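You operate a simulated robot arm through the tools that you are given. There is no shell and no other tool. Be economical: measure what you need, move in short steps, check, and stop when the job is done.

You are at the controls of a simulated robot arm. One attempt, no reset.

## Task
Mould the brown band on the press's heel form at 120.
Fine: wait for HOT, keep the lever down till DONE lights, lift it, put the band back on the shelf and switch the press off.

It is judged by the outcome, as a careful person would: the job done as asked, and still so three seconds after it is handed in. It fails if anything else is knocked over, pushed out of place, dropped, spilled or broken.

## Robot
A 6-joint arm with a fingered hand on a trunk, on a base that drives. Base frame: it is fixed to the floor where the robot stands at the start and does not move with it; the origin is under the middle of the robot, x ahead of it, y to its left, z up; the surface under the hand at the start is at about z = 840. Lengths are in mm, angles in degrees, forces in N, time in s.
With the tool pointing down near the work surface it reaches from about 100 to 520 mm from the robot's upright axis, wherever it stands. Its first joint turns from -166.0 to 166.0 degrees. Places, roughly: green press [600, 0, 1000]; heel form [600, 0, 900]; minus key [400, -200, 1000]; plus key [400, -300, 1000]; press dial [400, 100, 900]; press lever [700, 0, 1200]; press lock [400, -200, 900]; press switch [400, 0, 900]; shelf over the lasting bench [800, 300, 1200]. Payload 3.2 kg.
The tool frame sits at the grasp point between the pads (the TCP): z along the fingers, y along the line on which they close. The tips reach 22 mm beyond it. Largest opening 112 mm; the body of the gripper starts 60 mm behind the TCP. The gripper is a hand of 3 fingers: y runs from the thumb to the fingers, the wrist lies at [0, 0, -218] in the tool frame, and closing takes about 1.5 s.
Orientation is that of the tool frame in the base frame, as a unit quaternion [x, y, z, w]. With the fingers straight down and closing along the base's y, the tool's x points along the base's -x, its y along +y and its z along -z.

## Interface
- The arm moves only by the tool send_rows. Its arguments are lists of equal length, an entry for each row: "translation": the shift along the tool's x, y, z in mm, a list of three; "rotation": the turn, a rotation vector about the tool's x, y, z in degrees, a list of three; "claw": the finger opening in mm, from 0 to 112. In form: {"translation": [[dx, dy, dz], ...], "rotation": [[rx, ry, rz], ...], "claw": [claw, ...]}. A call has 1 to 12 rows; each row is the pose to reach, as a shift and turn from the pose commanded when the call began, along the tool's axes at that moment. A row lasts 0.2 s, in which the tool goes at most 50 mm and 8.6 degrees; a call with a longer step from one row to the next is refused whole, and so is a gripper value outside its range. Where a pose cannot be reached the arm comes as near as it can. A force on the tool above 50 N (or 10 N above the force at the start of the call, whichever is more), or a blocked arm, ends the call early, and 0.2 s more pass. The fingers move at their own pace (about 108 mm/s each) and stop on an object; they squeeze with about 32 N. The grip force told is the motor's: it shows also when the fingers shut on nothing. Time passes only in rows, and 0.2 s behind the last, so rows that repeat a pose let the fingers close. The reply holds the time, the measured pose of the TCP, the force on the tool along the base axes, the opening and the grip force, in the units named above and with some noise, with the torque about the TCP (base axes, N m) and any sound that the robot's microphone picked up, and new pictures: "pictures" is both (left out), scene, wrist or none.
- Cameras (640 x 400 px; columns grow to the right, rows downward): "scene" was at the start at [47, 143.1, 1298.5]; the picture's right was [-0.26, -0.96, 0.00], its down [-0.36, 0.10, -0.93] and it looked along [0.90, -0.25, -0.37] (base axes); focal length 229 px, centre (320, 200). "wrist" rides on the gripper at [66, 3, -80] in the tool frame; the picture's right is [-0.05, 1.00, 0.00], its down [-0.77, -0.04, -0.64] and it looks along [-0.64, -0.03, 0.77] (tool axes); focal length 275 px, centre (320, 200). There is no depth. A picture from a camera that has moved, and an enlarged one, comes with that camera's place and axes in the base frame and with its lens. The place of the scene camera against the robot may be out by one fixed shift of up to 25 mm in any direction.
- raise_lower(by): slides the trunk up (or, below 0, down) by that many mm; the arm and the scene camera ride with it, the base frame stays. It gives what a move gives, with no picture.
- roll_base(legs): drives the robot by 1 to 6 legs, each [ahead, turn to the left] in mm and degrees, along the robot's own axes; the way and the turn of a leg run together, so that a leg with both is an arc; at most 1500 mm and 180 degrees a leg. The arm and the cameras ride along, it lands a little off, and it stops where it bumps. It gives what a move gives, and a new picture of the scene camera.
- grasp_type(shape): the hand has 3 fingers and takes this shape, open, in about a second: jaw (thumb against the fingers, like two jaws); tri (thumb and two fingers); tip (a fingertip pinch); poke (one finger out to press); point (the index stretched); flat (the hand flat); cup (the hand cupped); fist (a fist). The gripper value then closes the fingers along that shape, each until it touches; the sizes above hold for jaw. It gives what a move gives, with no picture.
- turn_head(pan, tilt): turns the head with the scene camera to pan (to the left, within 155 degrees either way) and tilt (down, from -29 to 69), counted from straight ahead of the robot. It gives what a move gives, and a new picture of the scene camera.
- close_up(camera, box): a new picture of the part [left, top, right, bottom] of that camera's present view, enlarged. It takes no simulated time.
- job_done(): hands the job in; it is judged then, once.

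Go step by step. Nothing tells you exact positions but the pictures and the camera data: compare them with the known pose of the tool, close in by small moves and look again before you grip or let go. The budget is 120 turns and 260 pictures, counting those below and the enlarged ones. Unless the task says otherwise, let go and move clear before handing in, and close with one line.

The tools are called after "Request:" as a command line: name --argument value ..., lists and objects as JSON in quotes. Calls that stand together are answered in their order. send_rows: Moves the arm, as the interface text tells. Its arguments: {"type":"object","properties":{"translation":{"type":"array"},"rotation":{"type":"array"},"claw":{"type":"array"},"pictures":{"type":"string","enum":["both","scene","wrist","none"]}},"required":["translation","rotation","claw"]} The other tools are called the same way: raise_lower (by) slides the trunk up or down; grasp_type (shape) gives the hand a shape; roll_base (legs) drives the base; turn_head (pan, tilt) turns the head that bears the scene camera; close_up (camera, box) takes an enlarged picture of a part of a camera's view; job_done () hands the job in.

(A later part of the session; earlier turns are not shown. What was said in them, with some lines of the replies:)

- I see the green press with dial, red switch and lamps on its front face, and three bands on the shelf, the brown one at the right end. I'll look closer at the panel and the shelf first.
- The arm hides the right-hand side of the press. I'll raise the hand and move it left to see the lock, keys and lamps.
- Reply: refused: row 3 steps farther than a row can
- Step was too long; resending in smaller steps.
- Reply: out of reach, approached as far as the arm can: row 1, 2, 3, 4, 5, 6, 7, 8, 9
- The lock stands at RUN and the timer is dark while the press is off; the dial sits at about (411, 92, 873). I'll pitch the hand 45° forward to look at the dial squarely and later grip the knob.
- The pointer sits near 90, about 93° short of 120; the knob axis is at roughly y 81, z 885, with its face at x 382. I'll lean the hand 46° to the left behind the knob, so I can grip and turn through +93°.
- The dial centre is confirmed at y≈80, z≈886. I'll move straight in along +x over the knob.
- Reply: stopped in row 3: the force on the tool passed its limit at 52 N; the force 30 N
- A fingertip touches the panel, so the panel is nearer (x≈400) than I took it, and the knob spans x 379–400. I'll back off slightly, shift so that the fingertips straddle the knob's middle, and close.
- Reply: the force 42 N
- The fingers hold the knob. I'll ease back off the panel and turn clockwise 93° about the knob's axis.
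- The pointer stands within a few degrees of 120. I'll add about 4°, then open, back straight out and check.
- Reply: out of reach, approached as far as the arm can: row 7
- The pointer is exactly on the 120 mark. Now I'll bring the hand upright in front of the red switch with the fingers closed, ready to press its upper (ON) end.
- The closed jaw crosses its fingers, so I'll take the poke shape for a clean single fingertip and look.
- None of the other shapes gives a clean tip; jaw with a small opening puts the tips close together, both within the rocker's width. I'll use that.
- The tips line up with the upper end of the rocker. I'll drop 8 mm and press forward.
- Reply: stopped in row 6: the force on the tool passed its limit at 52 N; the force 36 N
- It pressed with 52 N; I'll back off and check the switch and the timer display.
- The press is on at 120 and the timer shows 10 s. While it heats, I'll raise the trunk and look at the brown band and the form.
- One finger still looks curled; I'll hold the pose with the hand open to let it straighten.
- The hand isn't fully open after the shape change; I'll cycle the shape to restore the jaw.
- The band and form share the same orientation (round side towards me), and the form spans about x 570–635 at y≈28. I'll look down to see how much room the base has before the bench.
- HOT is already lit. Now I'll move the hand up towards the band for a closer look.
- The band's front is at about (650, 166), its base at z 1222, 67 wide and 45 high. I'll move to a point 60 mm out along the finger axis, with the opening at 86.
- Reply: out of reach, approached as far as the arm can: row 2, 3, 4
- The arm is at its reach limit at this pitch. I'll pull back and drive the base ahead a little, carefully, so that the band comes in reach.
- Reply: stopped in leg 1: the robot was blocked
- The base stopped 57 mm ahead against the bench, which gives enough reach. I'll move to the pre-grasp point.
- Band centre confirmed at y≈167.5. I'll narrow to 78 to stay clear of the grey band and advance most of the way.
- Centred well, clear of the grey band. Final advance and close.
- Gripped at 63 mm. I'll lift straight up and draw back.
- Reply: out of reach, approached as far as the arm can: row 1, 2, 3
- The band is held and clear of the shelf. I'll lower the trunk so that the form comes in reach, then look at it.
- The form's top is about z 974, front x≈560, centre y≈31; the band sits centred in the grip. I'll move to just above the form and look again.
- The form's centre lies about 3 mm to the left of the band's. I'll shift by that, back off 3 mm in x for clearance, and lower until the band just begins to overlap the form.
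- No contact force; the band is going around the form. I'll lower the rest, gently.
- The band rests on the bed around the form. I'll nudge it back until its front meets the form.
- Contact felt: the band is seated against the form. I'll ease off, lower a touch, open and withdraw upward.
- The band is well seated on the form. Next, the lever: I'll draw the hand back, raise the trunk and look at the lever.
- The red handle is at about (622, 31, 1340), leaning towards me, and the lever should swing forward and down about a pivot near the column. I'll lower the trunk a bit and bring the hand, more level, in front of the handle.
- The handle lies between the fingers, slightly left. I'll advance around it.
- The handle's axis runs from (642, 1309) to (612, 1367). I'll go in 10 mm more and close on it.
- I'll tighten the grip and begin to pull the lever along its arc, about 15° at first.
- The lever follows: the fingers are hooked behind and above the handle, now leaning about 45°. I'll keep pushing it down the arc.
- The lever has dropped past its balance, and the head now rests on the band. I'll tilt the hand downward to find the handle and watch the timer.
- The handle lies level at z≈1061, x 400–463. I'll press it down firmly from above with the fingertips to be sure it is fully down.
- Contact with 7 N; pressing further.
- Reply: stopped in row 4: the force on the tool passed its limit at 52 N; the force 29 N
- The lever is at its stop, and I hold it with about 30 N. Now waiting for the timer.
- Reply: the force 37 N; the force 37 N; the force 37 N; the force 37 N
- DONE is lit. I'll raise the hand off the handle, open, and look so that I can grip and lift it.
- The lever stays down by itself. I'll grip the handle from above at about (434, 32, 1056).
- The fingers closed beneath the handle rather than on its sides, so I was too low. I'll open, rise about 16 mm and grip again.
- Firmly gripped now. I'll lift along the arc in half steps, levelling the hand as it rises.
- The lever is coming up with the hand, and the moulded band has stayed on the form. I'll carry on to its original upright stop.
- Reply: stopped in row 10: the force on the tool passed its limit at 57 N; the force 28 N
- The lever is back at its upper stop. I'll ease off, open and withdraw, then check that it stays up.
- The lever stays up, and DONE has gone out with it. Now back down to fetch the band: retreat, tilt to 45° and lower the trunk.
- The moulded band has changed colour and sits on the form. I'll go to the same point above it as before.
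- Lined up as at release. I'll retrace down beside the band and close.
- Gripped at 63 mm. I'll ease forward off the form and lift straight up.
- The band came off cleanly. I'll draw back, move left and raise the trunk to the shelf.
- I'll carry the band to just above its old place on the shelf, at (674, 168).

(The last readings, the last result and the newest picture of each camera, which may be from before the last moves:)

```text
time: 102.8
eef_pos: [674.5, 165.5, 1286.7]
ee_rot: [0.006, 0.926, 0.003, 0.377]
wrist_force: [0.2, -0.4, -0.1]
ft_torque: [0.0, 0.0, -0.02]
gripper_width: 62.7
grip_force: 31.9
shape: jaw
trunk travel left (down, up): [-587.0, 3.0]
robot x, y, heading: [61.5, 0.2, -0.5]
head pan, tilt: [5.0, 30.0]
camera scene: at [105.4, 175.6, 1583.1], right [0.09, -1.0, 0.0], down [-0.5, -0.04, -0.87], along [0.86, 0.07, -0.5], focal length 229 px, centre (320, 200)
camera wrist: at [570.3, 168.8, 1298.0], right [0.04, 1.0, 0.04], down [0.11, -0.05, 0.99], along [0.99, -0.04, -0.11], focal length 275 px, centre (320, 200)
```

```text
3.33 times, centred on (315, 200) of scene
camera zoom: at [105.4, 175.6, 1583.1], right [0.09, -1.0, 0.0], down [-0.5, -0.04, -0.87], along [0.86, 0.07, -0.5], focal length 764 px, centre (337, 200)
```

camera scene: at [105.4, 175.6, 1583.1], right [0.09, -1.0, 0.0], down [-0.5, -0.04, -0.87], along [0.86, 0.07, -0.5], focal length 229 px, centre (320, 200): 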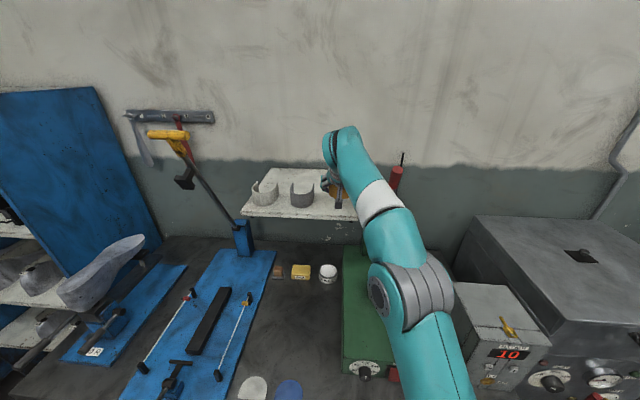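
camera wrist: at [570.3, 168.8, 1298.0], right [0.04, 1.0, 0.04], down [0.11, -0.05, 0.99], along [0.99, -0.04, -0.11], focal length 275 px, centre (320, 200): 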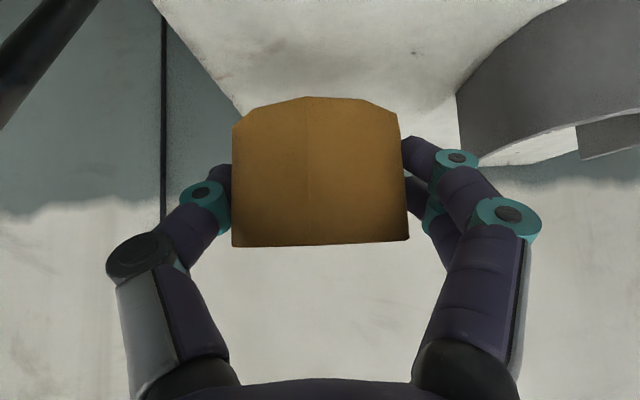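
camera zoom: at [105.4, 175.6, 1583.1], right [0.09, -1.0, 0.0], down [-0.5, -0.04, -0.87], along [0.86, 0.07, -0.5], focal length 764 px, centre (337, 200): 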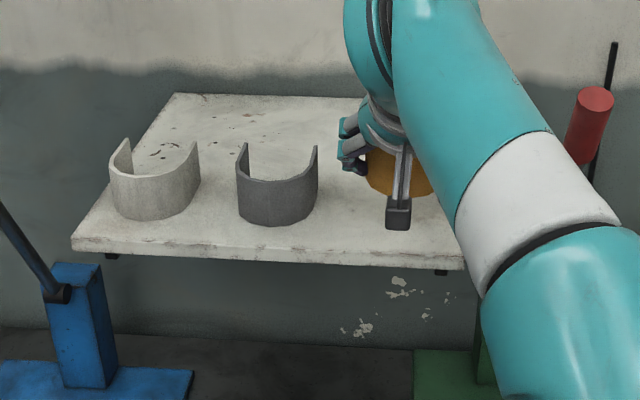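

Over the free spot and clear of the grey band. Lowering slowly.

Request:
send_rows --translation '[[7, 1, 7.2], [14, 1.5, 14.3], [18, 1.5, 18.5], [21, 1.5, 21.5], [23, 1.5, 23.6], [24.5, 1.5, 25]]' --rotation '[[0, 0, 0], [0, 0, 0], [0, 0, 0], [0, 0, 0], [0, 0, 0], [0, 0, 0]]' --claw '[50, 50, 50, 50, 50, 50]' --pictures "wrist"

```text
time: 104.2
eef_pos: [672.3, 167.9, 1250.3]
ee_rot: [0.006, 0.926, 0.003, 0.377]
wrist_force: [0.4, -0.1, -0.6]
ft_torque: [0.02, -0.02, -0.01]
gripper_width: 62.9
grip_force: 32.1
shape: jaw
trunk travel left (down, up): [-587.0, 3.0]
robot x, y, heading: [59.9, -0.9, -0.1]
head pan, tilt: [5.0, 30.0]
camera wrist: at [570.7, 171.0, 1261.1], right [0.04, 1.0, 0.04], down [0.11, -0.05, 0.99], along [0.99, -0.04, -0.11], focal length 275 px, centre (320, 200)
```

wrist: 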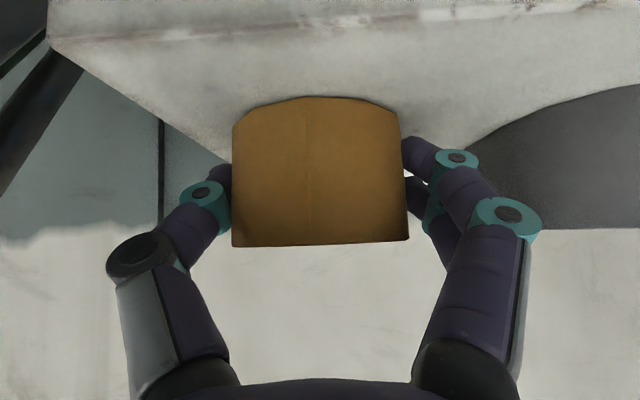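

Request:
send_rows --translation '[[0.7, 0, 0.7], [1.4, 0, 1.4], [1.8, 0, 1.8], [1.8, 0, 1.8]]' --rotation '[[0, 0, 0], [0, 0, 0], [0, 0, 0], [0, 0, 0]]' --claw '[50, 50, 50, 50]' --pictures "none"

```text
time: 105.2
eef_pos: [671.5, 167.2, 1248.0]
ee_rot: [0.006, 0.926, 0.002, 0.377]
wrist_force: [1.5, -1.4, 2.4]
ft_torque: [-0.02, 0.0, 0.04]
gripper_width: 62.9
grip_force: 32.3
shape: jaw
trunk travel left (down, up): [-587.0, 3.0]
robot x, y, heading: [57.6, -4.2, -0.1]
head pan, tilt: [5.0, 30.0]
```

It touches the shelf. I'll open to 78 and withdraw along the finger axis.

Request:
send_rows --translation '[[0, 0, 0], [0, 0, 0], [0, 0, 0], [0, 0, 0], [0, 0, -15], [0, 0, -35], [3, 0, -65], [10, 0, -100]]' --rotation '[[0, 0, 0], [0, 0, 0], [0, 0, 0], [0, 0, 0], [0, 0, 0], [0, 0, 0], [0, 0, 0], [0, 0, 0]]' --claw '[66, 74, 78, 78, 78, 78, 78, 78]' --pictures "wrist"

```text
time: 107.0
eef_pos: [592.7, 167.5, 1312.3]
ee_rot: [0.007, 0.926, 0.002, 0.377]
wrist_force: [0.0, -0.1, 0.3]
ft_torque: [0.01, -0.02, -0.01]
gripper_width: 77.6
grip_force: 0.1
shape: jaw
trunk travel left (down, up): [-587.0, 3.0]
robot x, y, heading: [60.7, -2.0, 0.1]
head pan, tilt: [5.0, 30.0]
camera wrist: at [490.0, 171.7, 1323.1], right [0.04, 1.0, 0.04], down [0.11, -0.05, 0.99], along [0.99, -0.04, -0.11], focal length 275 px, centre (320, 200)
```

wrist: 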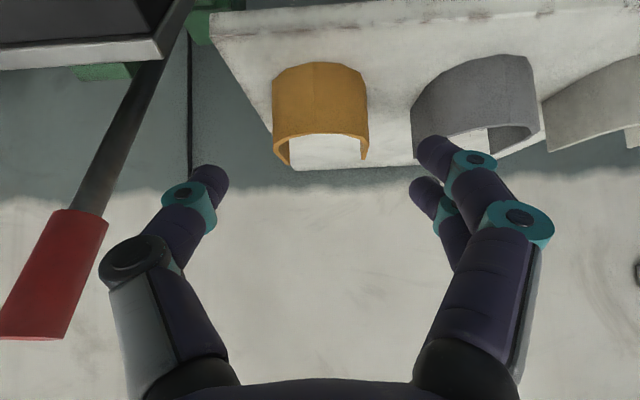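

The band stands in its place on the shelf. Now I'll pull back, lower the trunk and back the base up to where I pressed the switch before.

Request:
send_rows --translation '[[28, 0, -30], [60, 0, -45], [100, 0, -50], [142, 0, -55]]' --rotation '[[0, 0, 0], [0, 0, 0], [0, 0, 0], [0, 0, 0]]' --claw '[78, 78, 78, 78]' --pictures "none"

Request:
roll_base --legs '[[-57, 0]]'

Request:
raise_lower --by -270

```text
time: 108.0
eef_pos: [454.4, 167.5, 1252.2]
ee_rot: [0.007, 0.926, 0.003, 0.377]
wrist_force: [-0.5, -0.1, -0.5]
ft_torque: [0.02, 0.01, -0.04]
gripper_width: 77.7
grip_force: 0.1
shape: jaw
trunk travel left (down, up): [-587.0, 3.0]
robot x, y, heading: [57.0, -0.6, 0.1]
head pan, tilt: [5.0, 30.0]
```

```text
time: 109.0
eef_pos: [398.0, 168.2, 1252.1]
ee_rot: [0.006, 0.926, 0.003, 0.377]
wrist_force: [-0.2, -0.2, -0.2]
ft_torque: [-0.01, 0.0, -0.01]
gripper_width: 77.6
grip_force: 0.0
shape: jaw
trunk travel left (down, up): [-587.0, 3.0]
robot x, y, heading: [1.8, 1.1, 0.2]
head pan, tilt: [5.0, 30.0]
camera scene: at [47.4, 175.9, 1583.1], right [0.09, -1.0, 0.0], down [-0.5, -0.04, -0.87], along [0.86, 0.08, -0.5], focal length 229 px, centre (320, 200)
```

scene: 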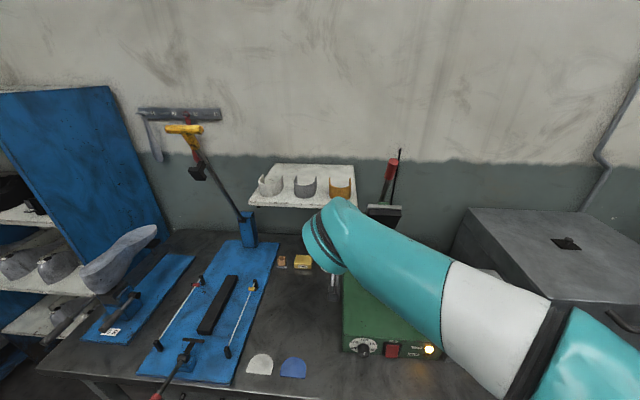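

```text
time: 111.7
eef_pos: [398.6, 168.4, 981.5]
ee_rot: [0.006, 0.926, 0.003, 0.377]
wrist_force: [0.2, -0.2, -0.1]
ft_torque: [0.02, -0.02, -0.01]
gripper_width: 77.7
grip_force: 0.1
shape: jaw
trunk travel left (down, up): [-317.0, 273.0]
robot x, y, heading: [6.2, 4.8, 0.1]
head pan, tilt: [5.0, 30.0]
```

Request:
send_rows --translation '[[25, 0, -24], [49, -10, -47], [60, -50, -40], [70, -90, -30], [78, -130, -20], [83, -168, -12], [83, -168, -12]]' --rotation '[[0, 0, 0], [0, 0, 0], [0, 0, 0], [0, 0, 0], [0, 0, 0], [0, 0, 0], [0, 0, 0]]' --claw '[60, 40, 25, 14, 14, 14, 14]' --pictures "wrist"

```text
time: 113.0
eef_pos: [313.4, 107.5, 921.4]
ee_rot: [-0.15, 0.925, 0.057, 0.345]
wrist_force: [-0.4, 0.0, -0.6]
ft_torque: [-0.01, 0.04, 0.02]
gripper_width: 14.0
grip_force: 0.0
shape: jaw
trunk travel left (down, up): [-317.0, 273.0]
robot x, y, heading: [-1.6, -1.3, 0.1]
head pan, tilt: [5.0, 30.0]
stopped in row 6: the arm was blocked; the commanded pose is now the measured one
camera wrist: at [215.9, 78.9, 938.5], right [-0.28, 0.96, 0.03], down [0.17, 0.02, 0.99], along [0.94, 0.28, -0.17], focal length 275 px, centre (320, 200)
```

wrist: 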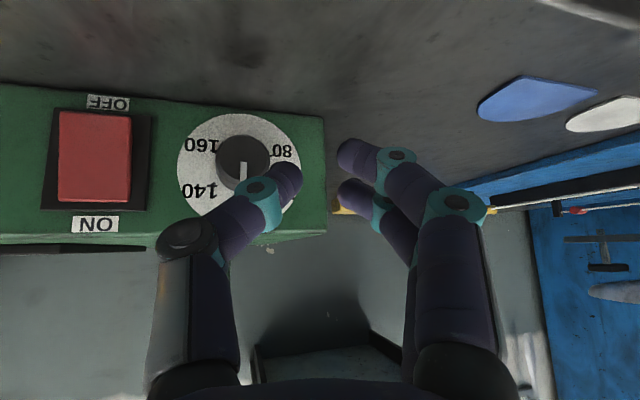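

The arm was blocked; I'll look at what it met before moving on.

Request:
turn_head --pan -25 --tilt 45

```text
time: 114.0
eef_pos: [313.3, 109.2, 920.0]
ee_rot: [-0.149, 0.926, 0.055, 0.343]
wrist_force: [0.2, 0.1, -0.3]
ft_torque: [-0.01, 0.02, 0.03]
gripper_width: 13.9
grip_force: 0.0
shape: jaw
trunk travel left (down, up): [-317.0, 273.0]
robot x, y, heading: [3.8, -1.1, 0.0]
head pan, tilt: [-25.0, 45.0]
camera scene: at [32.6, 133.7, 1290.9], right [-0.42, -0.91, 0.0], down [-0.64, 0.3, -0.71], along [0.64, -0.3, -0.71], focal length 229 px, centre (320, 200)
```

scene: 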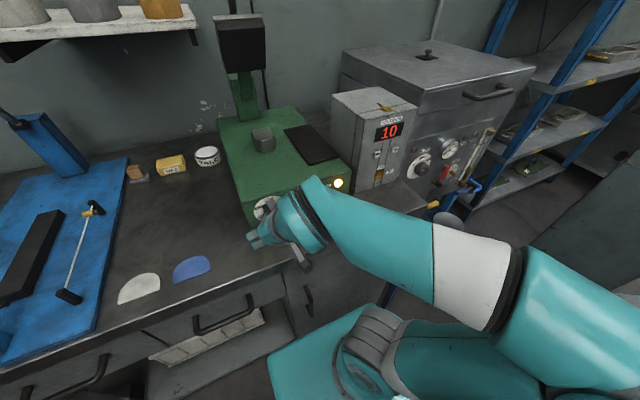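

Nothing is displaced; the arm seems to have met an awkward joint posture low and close in. I'll rise a little, straighten the wrist, and approach again.

Request:
send_rows --translation '[[-12, -3, -16], [-23, -9, -33], [-34.5, -19, -49.6], [-34.5, -19, -49.6]]' --rotation '[[4.2, -1.3, 4.5], [8.5, -2.7, 9], [12.7, -4, 13.5], [12.7, -4, 13.5]]' --claw '[14, 14, 14, 14]' --pictures "none"

```text
time: 115.0
eef_pos: [314.1, 87.9, 984.5]
ee_rot: [0.003, 0.923, 0.0, 0.385]
wrist_force: [-0.4, 0.7, -0.2]
ft_torque: [-0.03, 0.0, 0.01]
gripper_width: 13.9
grip_force: 0.1
shape: jaw
trunk travel left (down, up): [-317.0, 273.0]
robot x, y, heading: [5.0, -2.0, -0.1]
head pan, tilt: [-25.0, 45.0]
```

Request:
send_rows --translation '[[-6, -29, 6], [-12, -58, 12], [-18, -88, 18.5], [2, -88, 38], [22, -88, 58], [42, -88, 78]]' --rotation '[[0, 0, 0], [0, 0, 0], [0, 0, 0], [0, 0, 0], [0, 0, 0], [0, 0, 0]]' --claw '[14, 14, 14, 14, 14, 14]' --pictures "wrist"

```text
time: 115.7
eef_pos: [314.2, 110.1, 974.1]
ee_rot: [-0.138, 0.919, 0.052, 0.365]
wrist_force: [0.8, 0.2, -0.4]
ft_torque: [0.03, 0.0, 0.02]
gripper_width: 14.0
grip_force: 0.1
shape: jaw
trunk travel left (down, up): [-317.0, 273.0]
robot x, y, heading: [1.9, 1.2, -0.3]
head pan, tilt: [-25.0, 45.0]
stopped in row 3: the arm was blocked; the commanded pose is now the measured one
camera wrist: at [215.4, 82.4, 987.1], right [-0.26, 0.97, 0.03], down [0.13, 0.01, 0.99], along [0.96, 0.26, -0.13], focal length 275 px, centre (320, 200)
```

wrist: 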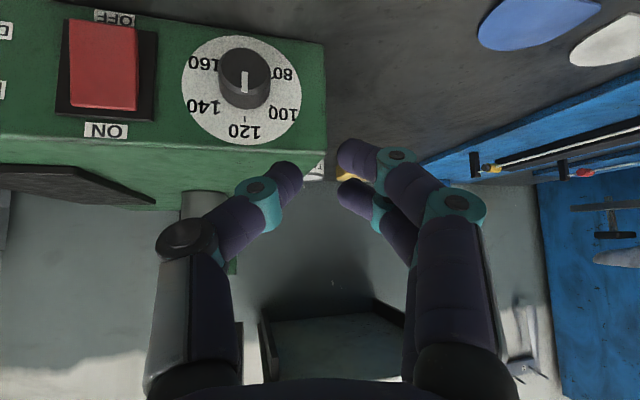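

The arm is being blocked somewhere by its elbow; I'll look to the right.

Request:
turn_head --pan -65 --tilt 55

```text
time: 116.7
eef_pos: [313.8, 108.8, 974.7]
ee_rot: [-0.137, 0.919, 0.052, 0.365]
wrist_force: [0.1, 0.6, -0.1]
ft_torque: [-0.03, 0.01, 0.01]
gripper_width: 13.9
grip_force: 0.2
shape: jaw
trunk travel left (down, up): [-317.0, 273.0]
robot x, y, heading: [-1.3, -1.4, -0.2]
head pan, tilt: [-65.0, 55.0]
camera scene: at [-10.6, 102.6, 1277.2], right [-0.91, -0.42, 0.0], down [-0.35, 0.74, -0.57], along [0.24, -0.52, -0.82], focal length 229 px, centre (320, 200)
```

scene: 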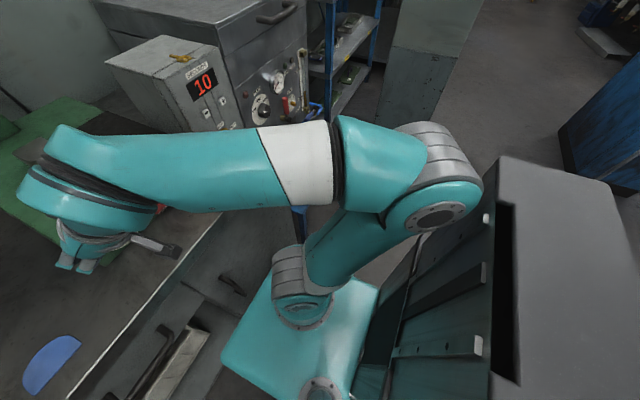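

The folded elbow meets the robot's own column when the hand is this close in. Pointing the hand more downward (25°) will extend the arm; I'll do that first.

Request:
send_rows --translation '[[-4, -5, -1], [-9, -11, -2], [-13, -17, -3], [-17.3, -22.9, -4.1], [-17.3, -22.9, -4.1]]' --rotation '[[2.3, 4.55, 3.5], [4.6, 9.1, 7], [6.95, 13.65, 10.6], [9.27, 18.2, 14.1], [9.27, 18.2, 14.1]]' --claw '[14, 14, 14, 14, 14]' --pictures "none"

```text
time: 117.9
eef_pos: [330.3, 87.9, 991.7]
ee_rot: [0.001, 0.976, 0.0, 0.219]
wrist_force: [-0.2, 0.0, 0.1]
ft_torque: [0.01, -0.01, 0.04]
gripper_width: 14.0
grip_force: 0.0
shape: jaw
trunk travel left (down, up): [-317.0, 273.0]
robot x, y, heading: [-2.6, -3.1, 0.1]
head pan, tilt: [-65.0, 55.0]
```

Request:
send_rows --translation '[[-4, -29, 2], [-9, -58, 4], [-13.6, -87, 6.4], [0, -87, 34], [13, -87, 62], [25, -87, 88]]' --rotation '[[0, 0, 0], [0, 0, 0], [0, 0, 0], [0, 0, 0], [0, 0, 0], [0, 0, 0]]' --claw '[14, 14, 14, 14, 14, 14]' --pictures "wrist"

```text
time: 119.3
eef_pos: [343.1, 2.9, 900.7]
ee_rot: [0.001, 0.976, 0.0, 0.22]
wrist_force: [0.6, -0.2, -0.3]
ft_torque: [-0.01, -0.01, 0.01]
gripper_width: 14.1
grip_force: 0.1
shape: jaw
trunk travel left (down, up): [-317.0, 273.0]
robot x, y, heading: [0.3, -0.7, -0.2]
head pan, tilt: [-65.0, 55.0]
camera wrist: at [250.1, 5.2, 945.4], right [0.04, 1.0, 0.02], down [0.42, -0.04, 0.9], along [0.9, -0.03, -0.43], focal length 275 px, centre (320, 200)
```

wrist: 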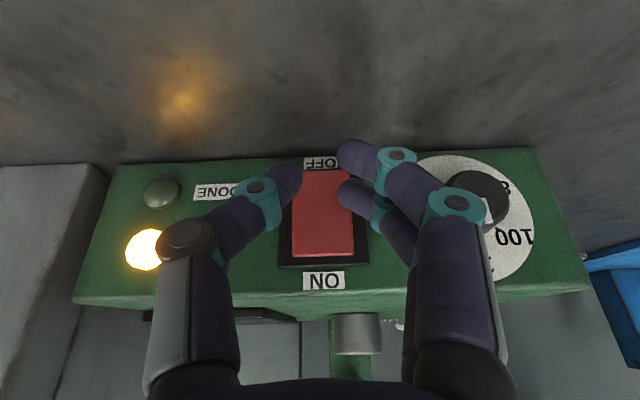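

The tips face the lower (OFF) half of the rocker. I'll close them a little, drop 8 mm and press.

Request:
send_rows --translation '[[3.4, 0, 7.2], [3.4, 0, 7.2], [-5, 0, 11.5], [-14.7, 0, 15.8], [-21.9, 0, 19.2], [-27.3, 0, 21.7], [-32.8, 0, 24.3]]' --rotation '[[0, 0, 0], [0, 0, 0], [0, 0, 0], [0, 0, 0], [0, 0, 0], [0, 0, 0], [0, 0, 0]]' --claw '[6, 6, 6, 6, 6, 6, 6]' --pictures "wrist"

```text
time: 120.8
eef_pos: [372.0, 3.9, 890.1]
ee_rot: [0.003, 0.978, 0.003, 0.211]
wrist_force: [-23.6, 2.0, -3.3]
ft_torque: [0.02, 0.36, 0.14]
gripper_width: 7.3
grip_force: 0.1
shape: jaw
trunk travel left (down, up): [-317.0, 273.0]
robot x, y, heading: [-1.4, 0.9, 0.0]
head pan, tilt: [-65.0, 55.0]
stopped in row 7: the force on the tool passed its limit at 57 N (the readings are from after the stop); the commanded pose is now the measured one
camera wrist: at [279.6, 6.9, 935.1], right [0.05, 1.0, 0.03], down [0.44, -0.04, 0.9], along [0.9, -0.03, -0.44], focal length 275 px, centre (320, 200)
```

wrist: 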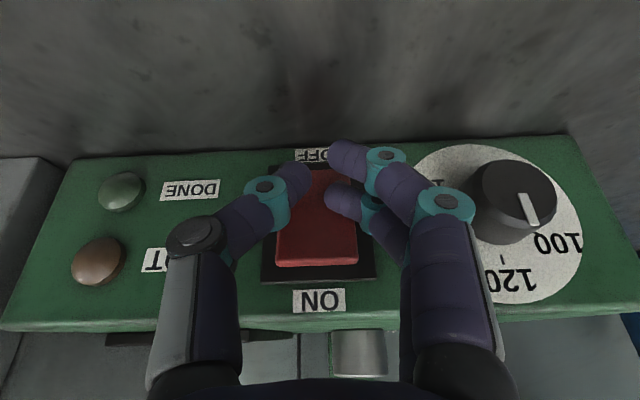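

HOT is out, so the press is off. I'll withdraw and take a last look at everything.

Request:
send_rows --translation '[[18, 0, -8], [27, 0, -13], [10, 0, -50], [-5, 0, -85]]' --rotation '[[0, 0, 0], [0, 0, 0], [0, 0, 0], [0, 0, 0]]' --claw '[14, 14, 30, 60]' --pictures "wrist"

Request:
turn_head --pan -10 --tilt 28

Request:
close_up --camera "scene" --box '[100, 60, 400, 330]'

```text
time: 121.8
eef_pos: [344.2, 5.0, 969.2]
ee_rot: [0.002, 0.978, 0.003, 0.211]
wrist_force: [0.0, -0.2, 0.1]
ft_torque: [0.0, 0.0, -0.01]
gripper_width: 59.5
grip_force: 0.1
shape: jaw
trunk travel left (down, up): [-317.0, 273.0]
robot x, y, heading: [0.7, 0.7, -0.0]
head pan, tilt: [-65.0, 55.0]
camera wrist: at [251.3, 7.6, 1015.4], right [0.05, 1.0, 0.03], down [0.44, -0.04, 0.9], along [0.9, -0.03, -0.44], focal length 275 px, centre (320, 200)
```

wrist: 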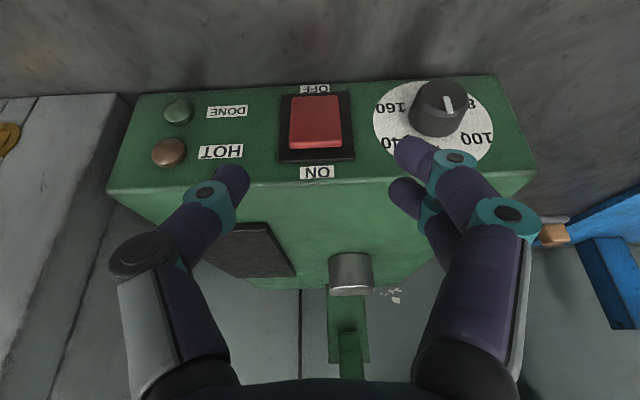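

```text
time: 123.1
eef_pos: [344.0, 3.5, 969.9]
ee_rot: [0.002, 0.977, 0.003, 0.213]
wrist_force: [-0.6, -0.7, 1.3]
ft_torque: [-0.01, -0.02, 0.02]
gripper_width: 59.6
grip_force: 0.0
shape: jaw
trunk travel left (down, up): [-317.0, 273.0]
robot x, y, heading: [-0.7, -0.7, -0.1]
head pan, tilt: [-10.0, 28.0]
camera scene: at [47.8, 152.1, 1316.2], right [-0.17, -0.98, 0.0], down [-0.46, 0.08, -0.88], along [0.87, -0.15, -0.47], focal length 229 px, centre (320, 200)
```

scene: 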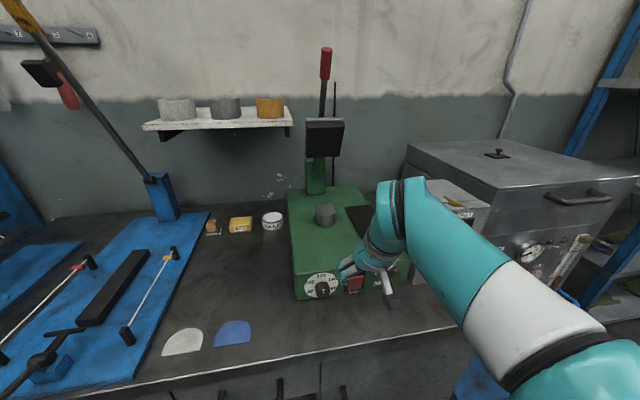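

```text
1.48 times, centred on (250, 195) of scene
camera zoom: at [47.8, 152.1, 1316.2], right [-0.17, -0.98, 0.0], down [-0.46, 0.08, -0.88], along [0.87, -0.15, -0.47], focal length 339 px, centre (424, 207)
```

zoom: 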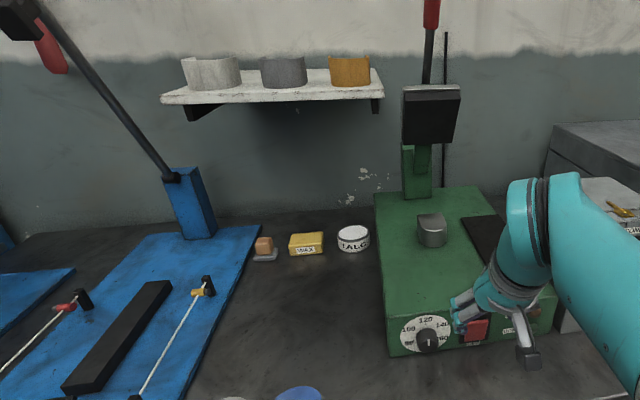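

The lamps are out, the lever is up, the form is empty, the moulded band stands on the shelf, and nothing else has moved. I'm handing in.

Request:
job_done

```text
The job is handed in.
```

The brown band was moulded on the heel form at 120 and held down until DONE lit; it is back on the shelf, the lever is up and the press is off.
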